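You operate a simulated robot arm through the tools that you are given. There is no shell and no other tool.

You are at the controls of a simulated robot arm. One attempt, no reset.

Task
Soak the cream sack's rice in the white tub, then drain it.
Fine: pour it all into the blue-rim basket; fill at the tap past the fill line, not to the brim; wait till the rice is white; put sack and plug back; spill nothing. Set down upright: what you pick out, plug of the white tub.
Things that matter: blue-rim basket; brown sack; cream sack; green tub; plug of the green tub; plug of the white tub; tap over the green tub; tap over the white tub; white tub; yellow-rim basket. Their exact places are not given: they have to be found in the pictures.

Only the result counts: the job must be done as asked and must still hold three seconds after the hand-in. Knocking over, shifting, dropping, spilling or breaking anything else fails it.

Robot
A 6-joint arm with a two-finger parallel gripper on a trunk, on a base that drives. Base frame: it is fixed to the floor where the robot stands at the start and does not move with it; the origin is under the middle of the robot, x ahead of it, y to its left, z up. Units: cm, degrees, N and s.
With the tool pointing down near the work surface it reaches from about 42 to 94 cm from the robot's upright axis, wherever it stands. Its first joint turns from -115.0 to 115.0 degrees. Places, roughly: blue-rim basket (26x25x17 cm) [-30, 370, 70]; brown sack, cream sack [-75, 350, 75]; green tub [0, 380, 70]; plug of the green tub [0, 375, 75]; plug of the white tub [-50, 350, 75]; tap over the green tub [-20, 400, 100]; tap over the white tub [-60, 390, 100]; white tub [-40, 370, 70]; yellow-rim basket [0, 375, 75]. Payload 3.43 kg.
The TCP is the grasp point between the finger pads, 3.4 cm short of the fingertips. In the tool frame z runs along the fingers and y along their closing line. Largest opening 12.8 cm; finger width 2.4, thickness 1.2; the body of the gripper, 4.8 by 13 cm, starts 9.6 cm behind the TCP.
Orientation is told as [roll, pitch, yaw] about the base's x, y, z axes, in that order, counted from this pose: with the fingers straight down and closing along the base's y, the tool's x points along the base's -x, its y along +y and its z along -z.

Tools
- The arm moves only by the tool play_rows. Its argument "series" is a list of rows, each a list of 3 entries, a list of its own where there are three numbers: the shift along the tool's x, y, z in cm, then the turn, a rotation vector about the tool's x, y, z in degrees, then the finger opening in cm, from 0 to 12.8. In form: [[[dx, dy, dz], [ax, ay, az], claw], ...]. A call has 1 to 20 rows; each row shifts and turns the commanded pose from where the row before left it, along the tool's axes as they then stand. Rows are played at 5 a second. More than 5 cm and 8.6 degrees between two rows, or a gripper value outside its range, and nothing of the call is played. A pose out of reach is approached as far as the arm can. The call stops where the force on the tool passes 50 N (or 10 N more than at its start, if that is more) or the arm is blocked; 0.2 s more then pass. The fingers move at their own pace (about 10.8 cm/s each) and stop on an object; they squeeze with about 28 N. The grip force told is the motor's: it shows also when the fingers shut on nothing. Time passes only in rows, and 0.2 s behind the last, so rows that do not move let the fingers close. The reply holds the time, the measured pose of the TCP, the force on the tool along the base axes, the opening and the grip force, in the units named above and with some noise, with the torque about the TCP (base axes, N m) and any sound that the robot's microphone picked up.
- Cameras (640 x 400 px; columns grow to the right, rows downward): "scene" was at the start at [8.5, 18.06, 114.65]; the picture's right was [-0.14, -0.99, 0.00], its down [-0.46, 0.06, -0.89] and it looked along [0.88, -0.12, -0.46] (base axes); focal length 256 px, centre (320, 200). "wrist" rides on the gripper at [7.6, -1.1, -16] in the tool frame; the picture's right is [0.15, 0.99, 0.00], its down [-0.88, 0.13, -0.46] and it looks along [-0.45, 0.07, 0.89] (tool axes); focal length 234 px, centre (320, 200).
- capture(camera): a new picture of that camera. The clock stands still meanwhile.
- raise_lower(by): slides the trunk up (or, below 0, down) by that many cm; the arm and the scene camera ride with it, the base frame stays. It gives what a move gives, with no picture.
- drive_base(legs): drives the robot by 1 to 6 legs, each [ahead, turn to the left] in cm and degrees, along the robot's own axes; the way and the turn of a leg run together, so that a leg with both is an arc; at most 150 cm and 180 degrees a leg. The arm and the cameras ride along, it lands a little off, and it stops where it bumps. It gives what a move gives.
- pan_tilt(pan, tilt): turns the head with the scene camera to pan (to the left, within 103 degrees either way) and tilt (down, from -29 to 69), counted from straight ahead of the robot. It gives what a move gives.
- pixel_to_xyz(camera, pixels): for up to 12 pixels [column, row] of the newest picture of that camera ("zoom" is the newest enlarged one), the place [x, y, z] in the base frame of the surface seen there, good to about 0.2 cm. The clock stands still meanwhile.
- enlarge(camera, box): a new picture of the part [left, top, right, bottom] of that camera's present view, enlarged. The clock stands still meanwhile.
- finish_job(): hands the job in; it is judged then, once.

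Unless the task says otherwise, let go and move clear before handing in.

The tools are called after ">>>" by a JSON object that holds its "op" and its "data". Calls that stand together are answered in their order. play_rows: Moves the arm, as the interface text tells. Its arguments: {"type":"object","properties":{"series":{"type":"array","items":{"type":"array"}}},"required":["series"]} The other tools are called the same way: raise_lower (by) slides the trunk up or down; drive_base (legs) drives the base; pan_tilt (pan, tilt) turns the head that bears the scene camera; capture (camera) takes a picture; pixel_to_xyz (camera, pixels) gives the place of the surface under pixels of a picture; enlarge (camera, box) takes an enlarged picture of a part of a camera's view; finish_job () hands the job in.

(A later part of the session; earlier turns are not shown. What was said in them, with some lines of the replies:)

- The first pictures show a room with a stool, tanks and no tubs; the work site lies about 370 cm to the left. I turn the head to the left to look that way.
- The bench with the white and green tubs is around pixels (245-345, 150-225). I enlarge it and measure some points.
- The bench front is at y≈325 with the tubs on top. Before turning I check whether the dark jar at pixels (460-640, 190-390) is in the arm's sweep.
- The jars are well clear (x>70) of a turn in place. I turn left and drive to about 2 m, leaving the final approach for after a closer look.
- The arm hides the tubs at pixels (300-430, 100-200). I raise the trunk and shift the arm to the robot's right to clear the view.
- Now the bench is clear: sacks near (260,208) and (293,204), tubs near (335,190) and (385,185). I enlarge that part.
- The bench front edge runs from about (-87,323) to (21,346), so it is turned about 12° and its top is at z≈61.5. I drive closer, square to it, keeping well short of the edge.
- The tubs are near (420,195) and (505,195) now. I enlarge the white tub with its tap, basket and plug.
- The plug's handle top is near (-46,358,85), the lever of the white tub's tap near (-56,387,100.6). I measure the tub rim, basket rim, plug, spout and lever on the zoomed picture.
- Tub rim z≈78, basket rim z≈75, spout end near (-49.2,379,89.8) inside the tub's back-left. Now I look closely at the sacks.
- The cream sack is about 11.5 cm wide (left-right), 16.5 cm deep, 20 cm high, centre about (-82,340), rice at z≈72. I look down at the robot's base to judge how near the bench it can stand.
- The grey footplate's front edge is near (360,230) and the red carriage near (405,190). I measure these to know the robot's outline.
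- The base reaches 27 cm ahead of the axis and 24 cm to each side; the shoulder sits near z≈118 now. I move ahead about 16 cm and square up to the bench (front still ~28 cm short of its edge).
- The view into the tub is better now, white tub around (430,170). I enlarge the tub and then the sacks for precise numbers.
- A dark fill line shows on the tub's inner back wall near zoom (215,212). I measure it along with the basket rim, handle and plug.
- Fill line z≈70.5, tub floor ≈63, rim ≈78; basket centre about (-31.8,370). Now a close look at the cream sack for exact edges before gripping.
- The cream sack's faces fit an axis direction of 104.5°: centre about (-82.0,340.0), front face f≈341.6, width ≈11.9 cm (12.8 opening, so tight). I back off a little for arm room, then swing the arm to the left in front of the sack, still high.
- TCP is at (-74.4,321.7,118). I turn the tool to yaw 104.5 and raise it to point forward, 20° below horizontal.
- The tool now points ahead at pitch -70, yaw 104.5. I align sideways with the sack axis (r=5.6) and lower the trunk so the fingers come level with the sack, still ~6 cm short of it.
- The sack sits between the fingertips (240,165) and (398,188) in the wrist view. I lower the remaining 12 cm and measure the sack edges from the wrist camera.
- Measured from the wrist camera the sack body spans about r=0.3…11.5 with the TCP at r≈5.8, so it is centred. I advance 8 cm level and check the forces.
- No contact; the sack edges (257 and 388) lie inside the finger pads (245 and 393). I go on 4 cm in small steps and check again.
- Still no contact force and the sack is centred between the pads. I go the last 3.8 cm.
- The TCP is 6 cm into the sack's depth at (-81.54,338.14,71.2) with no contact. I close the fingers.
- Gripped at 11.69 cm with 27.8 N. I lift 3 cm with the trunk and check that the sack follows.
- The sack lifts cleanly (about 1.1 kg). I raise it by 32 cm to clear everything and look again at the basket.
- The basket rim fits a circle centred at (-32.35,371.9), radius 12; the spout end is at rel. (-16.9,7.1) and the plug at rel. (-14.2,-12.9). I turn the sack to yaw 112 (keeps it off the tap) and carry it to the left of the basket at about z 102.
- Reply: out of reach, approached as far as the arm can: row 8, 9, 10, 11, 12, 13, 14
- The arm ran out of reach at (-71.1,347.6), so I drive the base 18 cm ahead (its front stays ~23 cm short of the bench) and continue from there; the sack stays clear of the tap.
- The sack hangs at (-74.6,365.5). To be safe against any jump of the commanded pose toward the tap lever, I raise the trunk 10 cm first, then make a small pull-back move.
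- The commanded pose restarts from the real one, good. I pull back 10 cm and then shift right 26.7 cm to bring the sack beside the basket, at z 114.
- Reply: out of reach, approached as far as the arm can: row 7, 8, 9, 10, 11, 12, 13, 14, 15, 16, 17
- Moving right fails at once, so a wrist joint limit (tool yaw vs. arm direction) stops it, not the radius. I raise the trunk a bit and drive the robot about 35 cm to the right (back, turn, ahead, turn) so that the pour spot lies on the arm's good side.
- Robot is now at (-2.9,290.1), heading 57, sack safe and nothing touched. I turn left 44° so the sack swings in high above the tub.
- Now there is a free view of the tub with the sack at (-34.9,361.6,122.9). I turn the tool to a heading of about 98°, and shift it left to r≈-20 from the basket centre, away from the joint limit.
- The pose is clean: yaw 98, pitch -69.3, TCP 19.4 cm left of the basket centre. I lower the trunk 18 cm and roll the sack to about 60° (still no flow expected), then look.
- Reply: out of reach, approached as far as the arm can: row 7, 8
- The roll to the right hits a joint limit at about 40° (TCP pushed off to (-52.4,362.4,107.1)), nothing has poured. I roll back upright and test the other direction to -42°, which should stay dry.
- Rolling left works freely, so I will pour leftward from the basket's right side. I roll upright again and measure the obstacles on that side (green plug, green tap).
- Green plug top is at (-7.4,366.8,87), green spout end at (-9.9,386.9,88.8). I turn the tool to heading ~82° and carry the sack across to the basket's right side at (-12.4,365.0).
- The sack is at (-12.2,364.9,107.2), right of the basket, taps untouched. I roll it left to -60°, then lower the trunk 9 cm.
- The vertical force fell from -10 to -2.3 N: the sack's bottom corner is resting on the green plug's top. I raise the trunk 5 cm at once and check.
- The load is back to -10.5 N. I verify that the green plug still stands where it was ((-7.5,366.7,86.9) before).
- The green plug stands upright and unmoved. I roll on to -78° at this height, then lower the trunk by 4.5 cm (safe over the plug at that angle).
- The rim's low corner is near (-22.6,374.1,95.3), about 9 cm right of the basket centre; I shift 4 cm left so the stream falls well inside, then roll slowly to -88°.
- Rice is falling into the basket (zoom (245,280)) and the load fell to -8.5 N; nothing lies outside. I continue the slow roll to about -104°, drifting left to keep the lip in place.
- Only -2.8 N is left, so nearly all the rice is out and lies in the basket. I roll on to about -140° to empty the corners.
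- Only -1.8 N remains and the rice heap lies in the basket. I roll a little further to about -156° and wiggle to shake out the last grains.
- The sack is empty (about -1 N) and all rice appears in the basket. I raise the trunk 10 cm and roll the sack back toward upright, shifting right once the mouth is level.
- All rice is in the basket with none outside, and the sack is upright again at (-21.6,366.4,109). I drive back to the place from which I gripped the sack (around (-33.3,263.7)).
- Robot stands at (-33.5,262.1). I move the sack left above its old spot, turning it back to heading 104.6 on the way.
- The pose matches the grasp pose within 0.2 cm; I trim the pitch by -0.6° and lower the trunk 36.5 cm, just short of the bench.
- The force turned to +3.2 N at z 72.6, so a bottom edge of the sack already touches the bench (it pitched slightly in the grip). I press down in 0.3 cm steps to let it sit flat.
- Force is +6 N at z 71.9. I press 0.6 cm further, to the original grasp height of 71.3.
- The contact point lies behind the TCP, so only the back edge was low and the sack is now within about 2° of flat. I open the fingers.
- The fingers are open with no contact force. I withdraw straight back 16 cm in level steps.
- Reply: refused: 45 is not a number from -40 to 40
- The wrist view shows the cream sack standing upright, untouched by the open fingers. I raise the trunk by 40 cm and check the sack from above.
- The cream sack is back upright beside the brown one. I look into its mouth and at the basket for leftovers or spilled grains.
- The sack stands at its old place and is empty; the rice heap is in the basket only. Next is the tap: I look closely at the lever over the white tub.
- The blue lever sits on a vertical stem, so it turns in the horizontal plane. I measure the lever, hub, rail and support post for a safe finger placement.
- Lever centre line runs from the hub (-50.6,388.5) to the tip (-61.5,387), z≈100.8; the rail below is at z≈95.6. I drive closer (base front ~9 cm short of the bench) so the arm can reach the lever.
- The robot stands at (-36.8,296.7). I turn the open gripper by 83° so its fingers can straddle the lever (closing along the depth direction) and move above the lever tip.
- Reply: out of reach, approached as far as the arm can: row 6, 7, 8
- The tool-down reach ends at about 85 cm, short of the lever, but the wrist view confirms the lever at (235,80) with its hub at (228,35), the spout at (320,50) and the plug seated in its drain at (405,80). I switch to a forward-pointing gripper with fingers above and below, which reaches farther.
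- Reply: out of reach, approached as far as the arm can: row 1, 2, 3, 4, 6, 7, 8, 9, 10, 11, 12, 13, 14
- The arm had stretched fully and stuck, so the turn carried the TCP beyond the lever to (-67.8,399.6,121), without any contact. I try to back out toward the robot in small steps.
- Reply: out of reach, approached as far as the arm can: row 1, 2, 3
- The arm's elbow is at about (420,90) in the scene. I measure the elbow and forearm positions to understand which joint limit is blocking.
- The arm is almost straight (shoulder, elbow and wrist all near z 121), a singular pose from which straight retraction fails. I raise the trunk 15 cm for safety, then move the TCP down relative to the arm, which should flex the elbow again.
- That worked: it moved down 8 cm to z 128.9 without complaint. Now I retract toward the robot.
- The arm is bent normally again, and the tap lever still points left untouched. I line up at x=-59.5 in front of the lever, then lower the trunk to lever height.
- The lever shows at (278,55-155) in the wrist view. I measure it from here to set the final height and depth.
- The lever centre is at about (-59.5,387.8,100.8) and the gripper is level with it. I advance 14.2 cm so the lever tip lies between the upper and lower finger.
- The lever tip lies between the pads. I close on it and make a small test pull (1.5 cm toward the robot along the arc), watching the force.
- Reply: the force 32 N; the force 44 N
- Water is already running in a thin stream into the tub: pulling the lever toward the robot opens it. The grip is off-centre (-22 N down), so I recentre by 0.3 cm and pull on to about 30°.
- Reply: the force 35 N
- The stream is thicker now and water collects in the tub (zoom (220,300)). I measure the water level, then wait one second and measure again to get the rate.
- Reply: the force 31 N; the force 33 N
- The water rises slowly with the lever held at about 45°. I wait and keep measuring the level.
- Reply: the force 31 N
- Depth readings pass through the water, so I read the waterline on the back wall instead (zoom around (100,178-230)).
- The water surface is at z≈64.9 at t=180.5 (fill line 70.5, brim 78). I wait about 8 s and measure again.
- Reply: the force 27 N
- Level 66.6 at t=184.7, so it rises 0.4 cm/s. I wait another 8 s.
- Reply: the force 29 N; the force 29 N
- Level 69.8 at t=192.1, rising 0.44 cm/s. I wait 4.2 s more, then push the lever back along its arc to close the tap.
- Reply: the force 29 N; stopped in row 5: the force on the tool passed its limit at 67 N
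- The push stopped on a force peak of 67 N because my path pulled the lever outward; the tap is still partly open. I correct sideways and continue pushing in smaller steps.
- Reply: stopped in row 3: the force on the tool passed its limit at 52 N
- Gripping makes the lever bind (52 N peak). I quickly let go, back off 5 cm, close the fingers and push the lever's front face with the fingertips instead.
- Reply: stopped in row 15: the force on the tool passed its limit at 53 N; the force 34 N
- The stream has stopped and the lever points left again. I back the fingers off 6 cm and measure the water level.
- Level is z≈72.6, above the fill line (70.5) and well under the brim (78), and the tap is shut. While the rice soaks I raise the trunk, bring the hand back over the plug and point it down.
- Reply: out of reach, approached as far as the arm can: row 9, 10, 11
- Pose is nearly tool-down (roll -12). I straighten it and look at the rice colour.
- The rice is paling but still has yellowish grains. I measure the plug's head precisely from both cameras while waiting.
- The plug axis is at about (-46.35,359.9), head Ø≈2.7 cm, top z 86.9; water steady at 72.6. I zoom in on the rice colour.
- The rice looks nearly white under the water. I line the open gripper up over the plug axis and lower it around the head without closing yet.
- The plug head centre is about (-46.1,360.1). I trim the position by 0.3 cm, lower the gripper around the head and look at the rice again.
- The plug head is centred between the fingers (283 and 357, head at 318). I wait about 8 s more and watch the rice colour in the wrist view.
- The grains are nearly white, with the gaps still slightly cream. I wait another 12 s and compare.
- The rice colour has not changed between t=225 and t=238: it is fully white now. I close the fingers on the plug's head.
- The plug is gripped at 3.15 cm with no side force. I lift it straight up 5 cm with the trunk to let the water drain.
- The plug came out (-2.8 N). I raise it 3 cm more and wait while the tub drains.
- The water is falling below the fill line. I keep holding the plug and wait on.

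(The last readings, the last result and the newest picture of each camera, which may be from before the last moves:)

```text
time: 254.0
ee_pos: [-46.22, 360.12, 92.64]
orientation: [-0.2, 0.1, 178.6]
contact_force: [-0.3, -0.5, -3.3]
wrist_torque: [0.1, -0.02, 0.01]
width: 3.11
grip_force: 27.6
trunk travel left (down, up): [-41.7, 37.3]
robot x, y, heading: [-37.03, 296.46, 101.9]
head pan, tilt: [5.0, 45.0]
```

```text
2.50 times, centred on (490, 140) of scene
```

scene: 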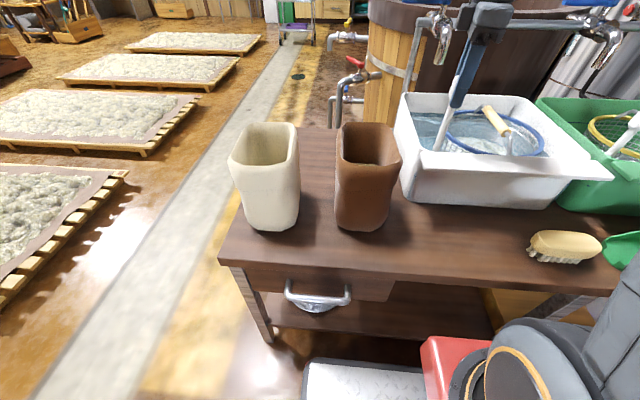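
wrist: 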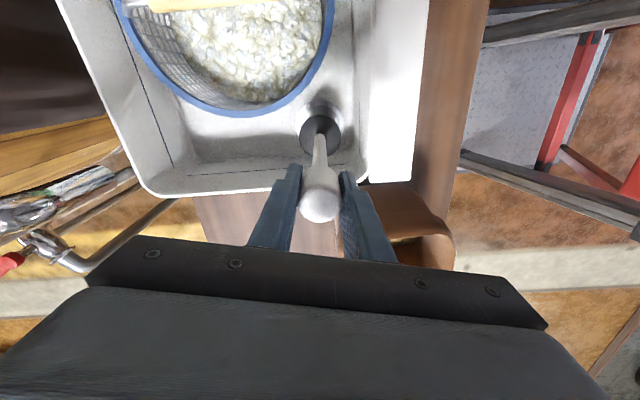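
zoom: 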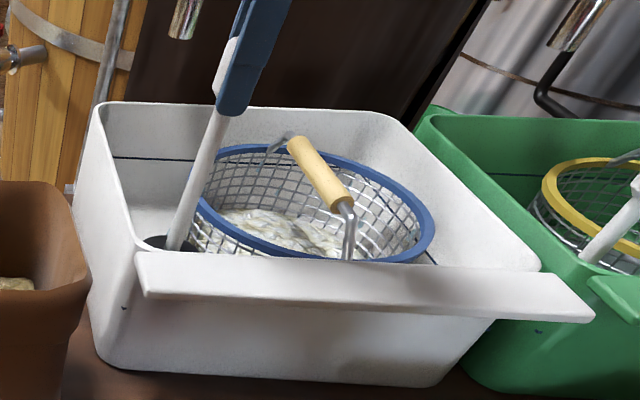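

The tub looks empty. I wait a few more seconds for the last film and zoom in on the rice and the floor of the tub.

>>> {"op": "play_rows", "data": {"series": [[[0, 0, 0], [0, 0, 0], 0], [[0, 0, 0], [0, 0, 0], 0], [[0, 0, 0], [0, 0, 0], 0], [[0, 0, 0], [0, 0, 0], 0], [[0, 0, 0], [0, 0, 0], 0], [[0, 0, 0], [0, 0, 0], 0], [[0, 0, 0], [0, 0, 0], 0], [[0, 0, 0], [0, 0, 0], 0], [[0, 0, 0], [0, 0, 0], 0], [[0, 0, 0], [0, 0, 0], 0], [[0, 0, 0], [0, 0, 0], 0], [[0, 0, 0], [0, 0, 0], 0], [[0, 0, 0], [0, 0, 0], 0], [[0, 0, 0], [0, 0, 0], 0], [[0, 0, 0], [0, 0, 0], 0], [[0, 0, 0], [0, 0, 0], 0], [[0, 0, 0], [0, 0, 0], 0], [[0, 0, 0], [0, 0, 0], 0], [[0, 0, 0], [0, 0, 0], 0], [[0, 0, 0], [0, 0, 0], 0]]}}

>>> {"op": "enlarge", "data": {"camera": "wrist", "box": [60, 0, 380, 200]}}

>>> {"op": "pixel_to_xyz", "data": {"camera": "wrist", "pixels": [[230, 140], [170, 120], [340, 70], [320, 135], [260, 150], [305, 130], [337, 135], [320, 118]]}}

```text
time: 258.2
ee_pos: [-46.03, 360.0, 92.59]
orientation: [-0.2, 0.1, 178.7]
contact_force: [-0.7, -0.1, -2.4]
wrist_torque: [0.09, 0.01, 0.01]
width: 3.08
grip_force: 27.9
trunk travel left (down, up): [-41.7, 37.3]
robot x, y, heading: [-37.23, 296.52, 101.5]
head pan, tilt: [5.0, 45.0]
```

```text
2.00 times, centred on (220, 100) of wrist
```

zoom: 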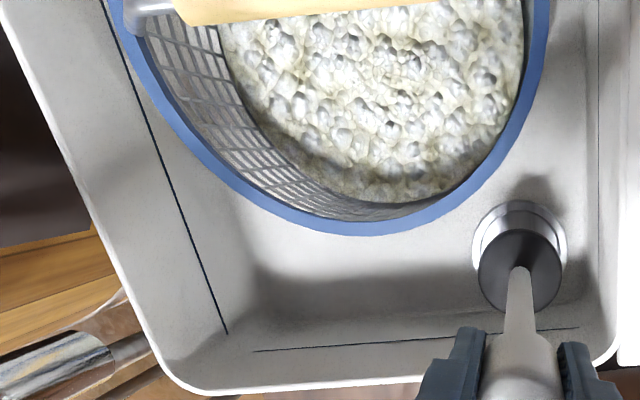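

```text
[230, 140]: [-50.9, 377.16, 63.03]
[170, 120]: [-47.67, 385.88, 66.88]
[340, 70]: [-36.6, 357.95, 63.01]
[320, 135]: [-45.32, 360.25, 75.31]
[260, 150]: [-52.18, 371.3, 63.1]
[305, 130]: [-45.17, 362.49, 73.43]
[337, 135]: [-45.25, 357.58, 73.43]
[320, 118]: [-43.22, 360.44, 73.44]
```

The tub is empty (floor at z 63.0), the rice white, and the plug hangs straight above its hole. I lower it 7 cm and check before seating it.

>>> {"op": "raise_lower", "data": {"by": -7}}

>>> {"op": "enlarge", "data": {"camera": "wrist", "box": [260, 80, 380, 230]}}

```text
time: 259.3
ee_pos: [-46.06, 360.04, 85.54]
orientation: [-0.2, -0.1, 178.6]
contact_force: [0.2, 0.0, -2.6]
wrist_torque: [-0.13, 0.0, -0.03]
width: 3.09
grip_force: 28.3
trunk travel left (down, up): [-34.7, 44.3]
robot x, y, heading: [-37.28, 296.3, 101.4]
head pan, tilt: [5.0, 45.0]
```

```text
2.67 times, centred on (320, 155) of wrist
```

zoom: 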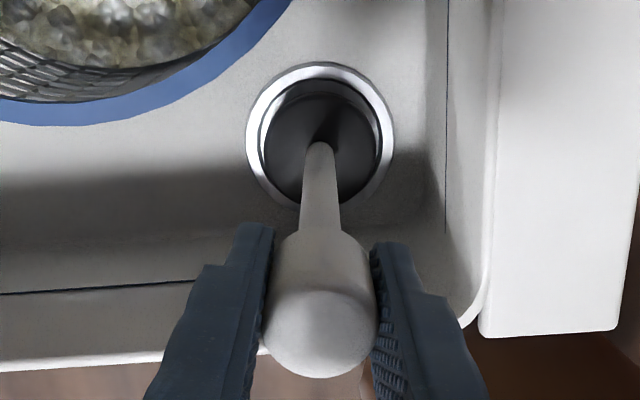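

The plug is concentric with the drain ring. I lower the last centimetre to seat it.

>>> {"op": "raise_lower", "data": {"by": -1}}

>>> {"op": "play_rows", "data": {"series": [[[0, 0, 0], [0, 0, 0], 0], [[0, 0, 0], [0, 0, 0], 0]]}}

>>> {"op": "enlarge", "data": {"camera": "wrist", "box": [260, 80, 380, 230]}}

```text
time: 259.9
ee_pos: [-46.1, 360.13, 84.94]
orientation: [-0.4, -0.1, 178.5]
contact_force: [1.0, -0.1, 21.0]
wrist_torque: [-0.24, 0.04, 0.13]
width: 3.06
grip_force: 28.5
trunk travel left (down, up): [-33.7, 45.3]
robot x, y, heading: [-36.58, 296.35, 101.8]
head pan, tilt: [5.0, 45.0]
```

```text
time: 260.5
ee_pos: [-46.1, 360.13, 84.64]
orientation: [-0.3, 0.0, 178.5]
contact_force: [2.0, 1.0, 21.3]
wrist_torque: [-0.02, -0.04, 0.12]
width: 3.07
grip_force: 27.9
trunk travel left (down, up): [-33.7, 45.3]
robot x, y, heading: [-37.08, 296.75, 101.4]
head pan, tilt: [5.0, 45.0]
```

```text
2.67 times, centred on (320, 155) of wrist
```

zoom: 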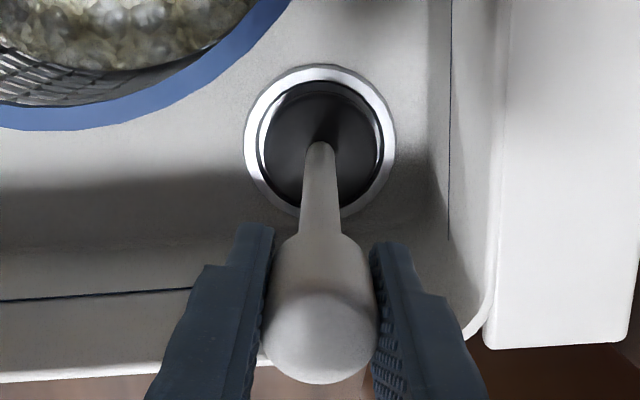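

The plug is seated again at its original height (TCP z 84.64, 21 N downward push). I open the fingers and lift away.

>>> {"op": "play_rows", "data": {"series": [[[0, 0, 0], [0, 0, 0], 3.6], [[0, 0, 0], [0, 0, 0], 5], [[0, 0, 0], [0, 0, 0], 6], [[0, 0, 0], [0, 0, 0], 6]]}}

>>> {"op": "raise_lower", "data": {"by": 25}}

>>> {"op": "capture", "data": {"camera": "wrist"}}

>>> {"op": "capture", "data": {"camera": "scene"}}

```text
time: 261.5
ee_pos: [-46.1, 360.02, 84.62]
orientation: [-0.2, 0.0, 178.7]
contact_force: [-0.5, -0.8, -0.7]
wrist_torque: [0.01, 0.03, 0.0]
width: 6.01
grip_force: 0.0
trunk travel left (down, up): [-33.7, 45.3]
robot x, y, heading: [-37.35, 296.44, 101.6]
head pan, tilt: [5.0, 45.0]
```

```text
time: 264.1
ee_pos: [-46.15, 360.04, 109.73]
orientation: [-0.3, -0.1, 178.6]
contact_force: [0.0, 0.4, -0.5]
wrist_torque: [-0.03, -0.01, 0.01]
width: 6.02
grip_force: 0.0
trunk travel left (down, up): [-58.7, 20.3]
robot x, y, heading: [-37.09, 296.42, 101.5]
head pan, tilt: [5.0, 45.0]
```

```text
taken
```

wrist: 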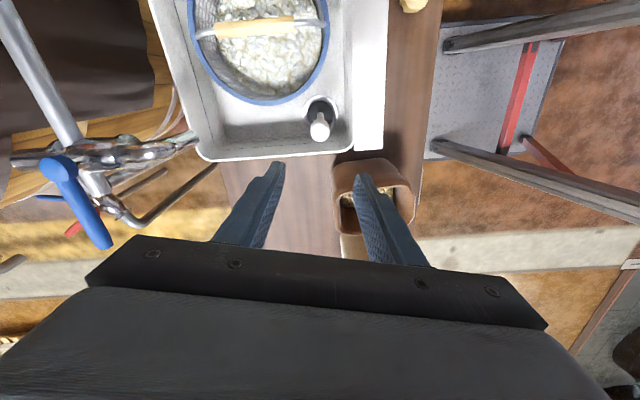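

```text
taken
```

scene: 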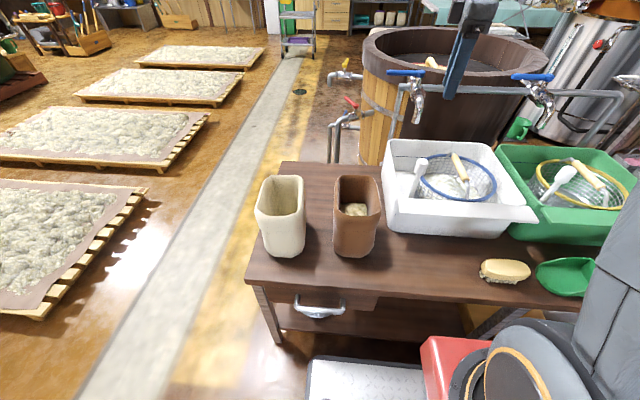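

Plug, sack and tap look in order. I check the tap lever angle, the spout for drips and the tub in close-up.

>>> {"op": "enlarge", "data": {"camera": "scene", "box": [375, 55, 455, 115]}}

>>> {"op": "pixel_to_xyz", "data": {"camera": "zoom", "pixels": [[120, 135], [150, 135], [200, 136], [250, 137], [290, 138], [325, 138]]}}

>>> {"op": "enlarge", "data": {"camera": "scene", "box": [375, 125, 545, 245]}}

```text
6.67 times, centred on (415, 85) of scene
```

zoom: 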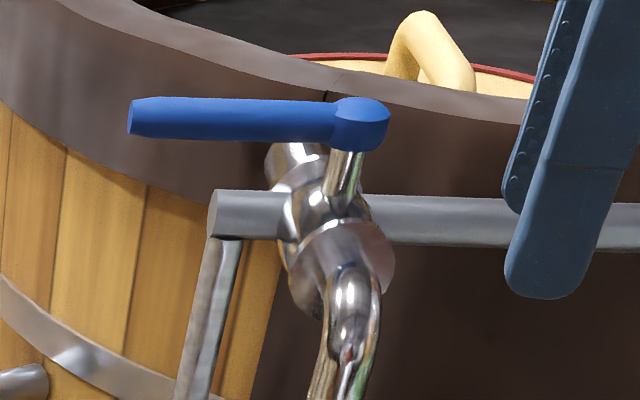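

```text
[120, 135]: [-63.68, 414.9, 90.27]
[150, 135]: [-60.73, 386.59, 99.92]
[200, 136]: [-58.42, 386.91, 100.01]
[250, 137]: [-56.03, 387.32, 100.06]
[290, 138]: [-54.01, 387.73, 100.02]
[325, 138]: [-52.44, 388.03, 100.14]
```

```text
3.33 times, centred on (460, 185) of scene
```

zoom: 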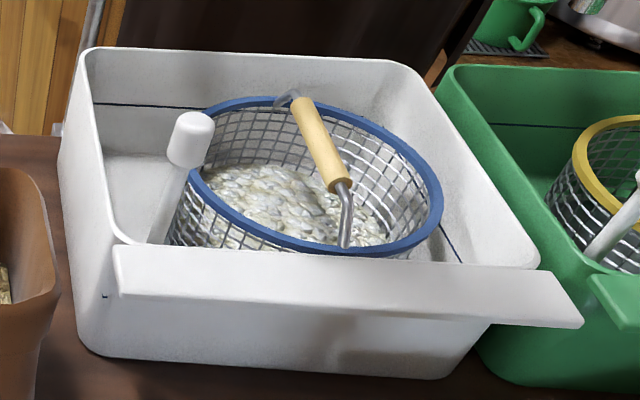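

The lever lies at the same angle as at the start (closed) and no water runs. I retract the arm clear of the bench and take a final close look at the rice and everything on the bench.

>>> {"op": "play_rows", "data": {"series": [[[0, 4, -1], [0, 0, 0], 6], [[0, 4, 0], [0, 0, 0], 6], [[0, 4, 0], [0, 0, 0], 6], [[0, 4, 0], [0, 0, 0], 6], [[0, 0, 0], [0, 0, 0], 6], [[0, 0, 0], [0, 0, 0], 6]]}}

>>> {"op": "drive_base", "data": {"legs": [[-35, 0]]}}

>>> {"op": "pan_tilt", "data": {"pan": -5, "tilt": 35}}

>>> {"op": "capture", "data": {"camera": "scene"}}

```text
time: 265.4
ee_pos: [-46.72, 344.25, 110.9]
orientation: [-0.2, 0.0, 178.6]
contact_force: [0.1, 0.3, 0.4]
wrist_torque: [-0.01, 0.0, 0.02]
width: 6.02
grip_force: 0.1
trunk travel left (down, up): [-58.7, 20.3]
robot x, y, heading: [-37.5, 296.67, 101.9]
head pan, tilt: [5.0, 45.0]
```

```text
time: 267.8
ee_pos: [-39.42, 308.23, 110.88]
orientation: [-0.1, -0.1, 178.8]
contact_force: [-0.3, 0.3, 0.0]
wrist_torque: [0.01, 0.02, -0.01]
width: 6.0
grip_force: 0.1
trunk travel left (down, up): [-58.7, 20.3]
robot x, y, heading: [-29.77, 260.4, 101.8]
head pan, tilt: [5.0, 45.0]
```

```text
time: 268.5
ee_pos: [-39.43, 308.29, 110.91]
orientation: [-0.2, 0.0, 178.7]
contact_force: [0.2, -0.2, 0.5]
wrist_torque: [-0.02, -0.01, 0.03]
width: 6.03
grip_force: 0.0
trunk travel left (down, up): [-58.7, 20.3]
robot x, y, heading: [-29.88, 260.66, 101.7]
head pan, tilt: [-5.0, 35.0]
```

```text
taken
```

scene: 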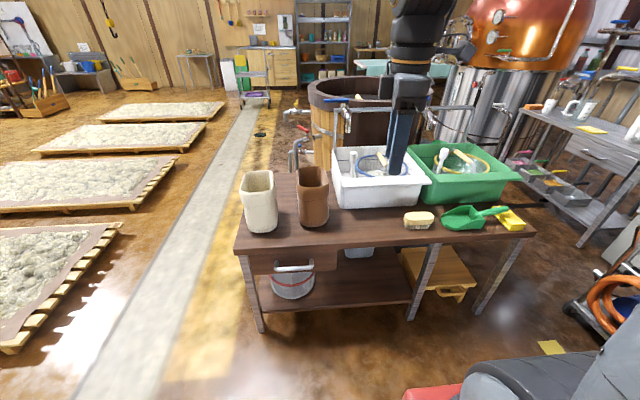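

The bench looks orderly. I zoom in on the sacks and the tubs for a final check.

>>> {"op": "enlarge", "data": {"camera": "scene", "box": [230, 130, 390, 250]}}

>>> {"op": "enlarge", "data": {"camera": "scene", "box": [320, 90, 520, 240]}}

>>> {"op": "capture", "data": {"camera": "wrist"}}

```text
3.33 times, centred on (310, 190) of scene
```

zoom: 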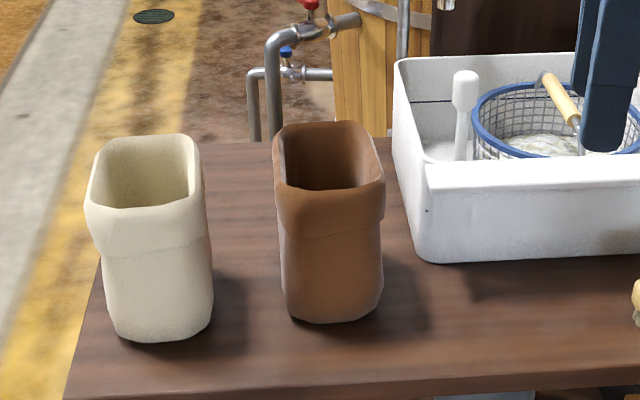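

```text
2.67 times, centred on (420, 165) of scene
```

zoom: 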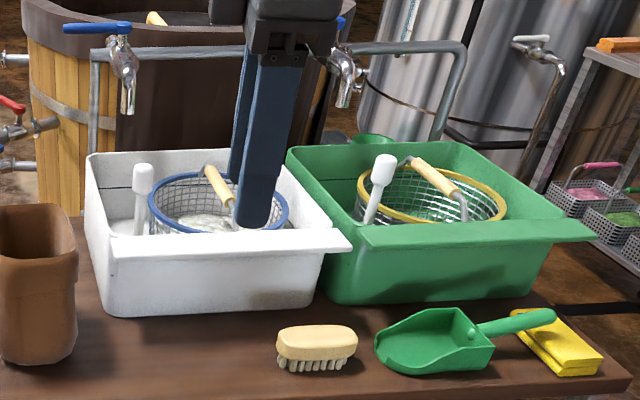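

```text
taken
```

wrist: 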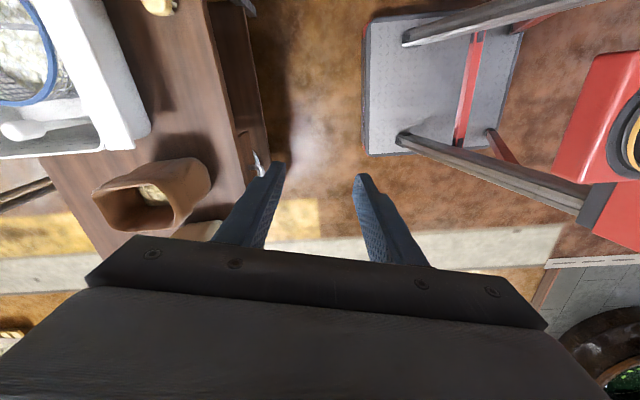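

I compare the sack's present position with the original one (rim left edge r≈-0.45, front f≈341.5, back f≈358.1).

>>> {"op": "enlarge", "data": {"camera": "scene", "box": [230, 155, 290, 240]}}

>>> {"op": "capture", "data": {"camera": "scene"}}

>>> {"op": "pixel_to_xyz", "data": {"camera": "scene", "pixels": [[248, 172], [258, 171], [268, 171], [243, 185], [277, 190], [258, 215], [276, 215], [248, 215], [258, 200], [276, 180]]}}

```text
4.71 times, centred on (260, 198) of scene
```

zoom: 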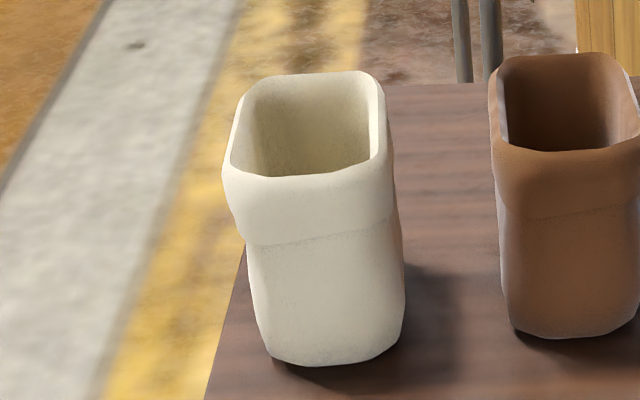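

```text
taken
```

scene: 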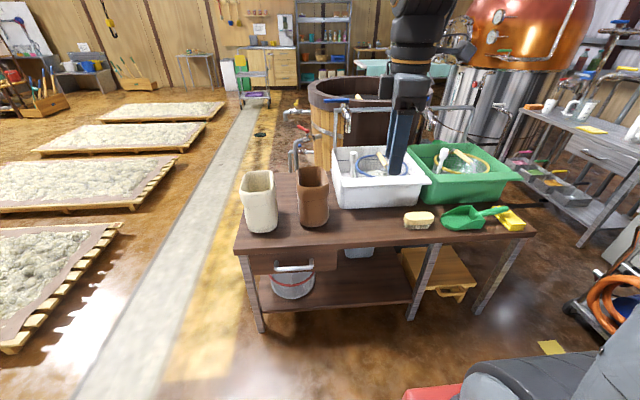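

```text
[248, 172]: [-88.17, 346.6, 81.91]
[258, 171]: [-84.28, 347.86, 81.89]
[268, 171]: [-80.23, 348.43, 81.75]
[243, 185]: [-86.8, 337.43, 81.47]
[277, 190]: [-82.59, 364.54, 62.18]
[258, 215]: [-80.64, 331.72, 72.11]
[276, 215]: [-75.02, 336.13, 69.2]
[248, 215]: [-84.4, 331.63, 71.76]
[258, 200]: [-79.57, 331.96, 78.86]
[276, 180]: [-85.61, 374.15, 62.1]
```

The sack stands within 0.4 cm of its original place, level and empty. The plug is seated, the tap closed, the tub drained and the white rice is in the basket. The hand is open and clear, so I hand in.

>>> {"op": "finish_job", "data": {}}

```text
The job is handed in.
```

The rice from the cream sack was poured, soaked and drained in the white tub, and the job is handed in. I don't have the judging result.

- **Rice:** all of it went into the blue-rim basket. I saw no grains outside it, and the sack is empty.
- **Water:** the tub was filled to about z 72.6 cm, past the fill line at 70.5 and well under the brim at 78. The tap is closed, with its lever back at the starting angle.
- **Soak:** I waited until the rice's colour stopped changing; between t=225 and t=238 s it looked the same, white with slightly cream gaps.
- **Drain:** the plug was lifted until the tub was empty, then put back in its drain at the original height, upright.
- **Cream sack:** it is back within about 0.4 cm of where it stood, upright.

Three contacts happened along the way:

- **Green plug:** while I was lining up to pour, the bottom of the sack briefly rested on the green tub's plug. I checked straight afterwards, and it was upright and in place.
- **Tap lever:** closing it took several pushes, with force peaks of 52–67 N.
- **Robot base:** the base turned slightly during those pushes. Nothing on the bench was out of place in the final pictures.
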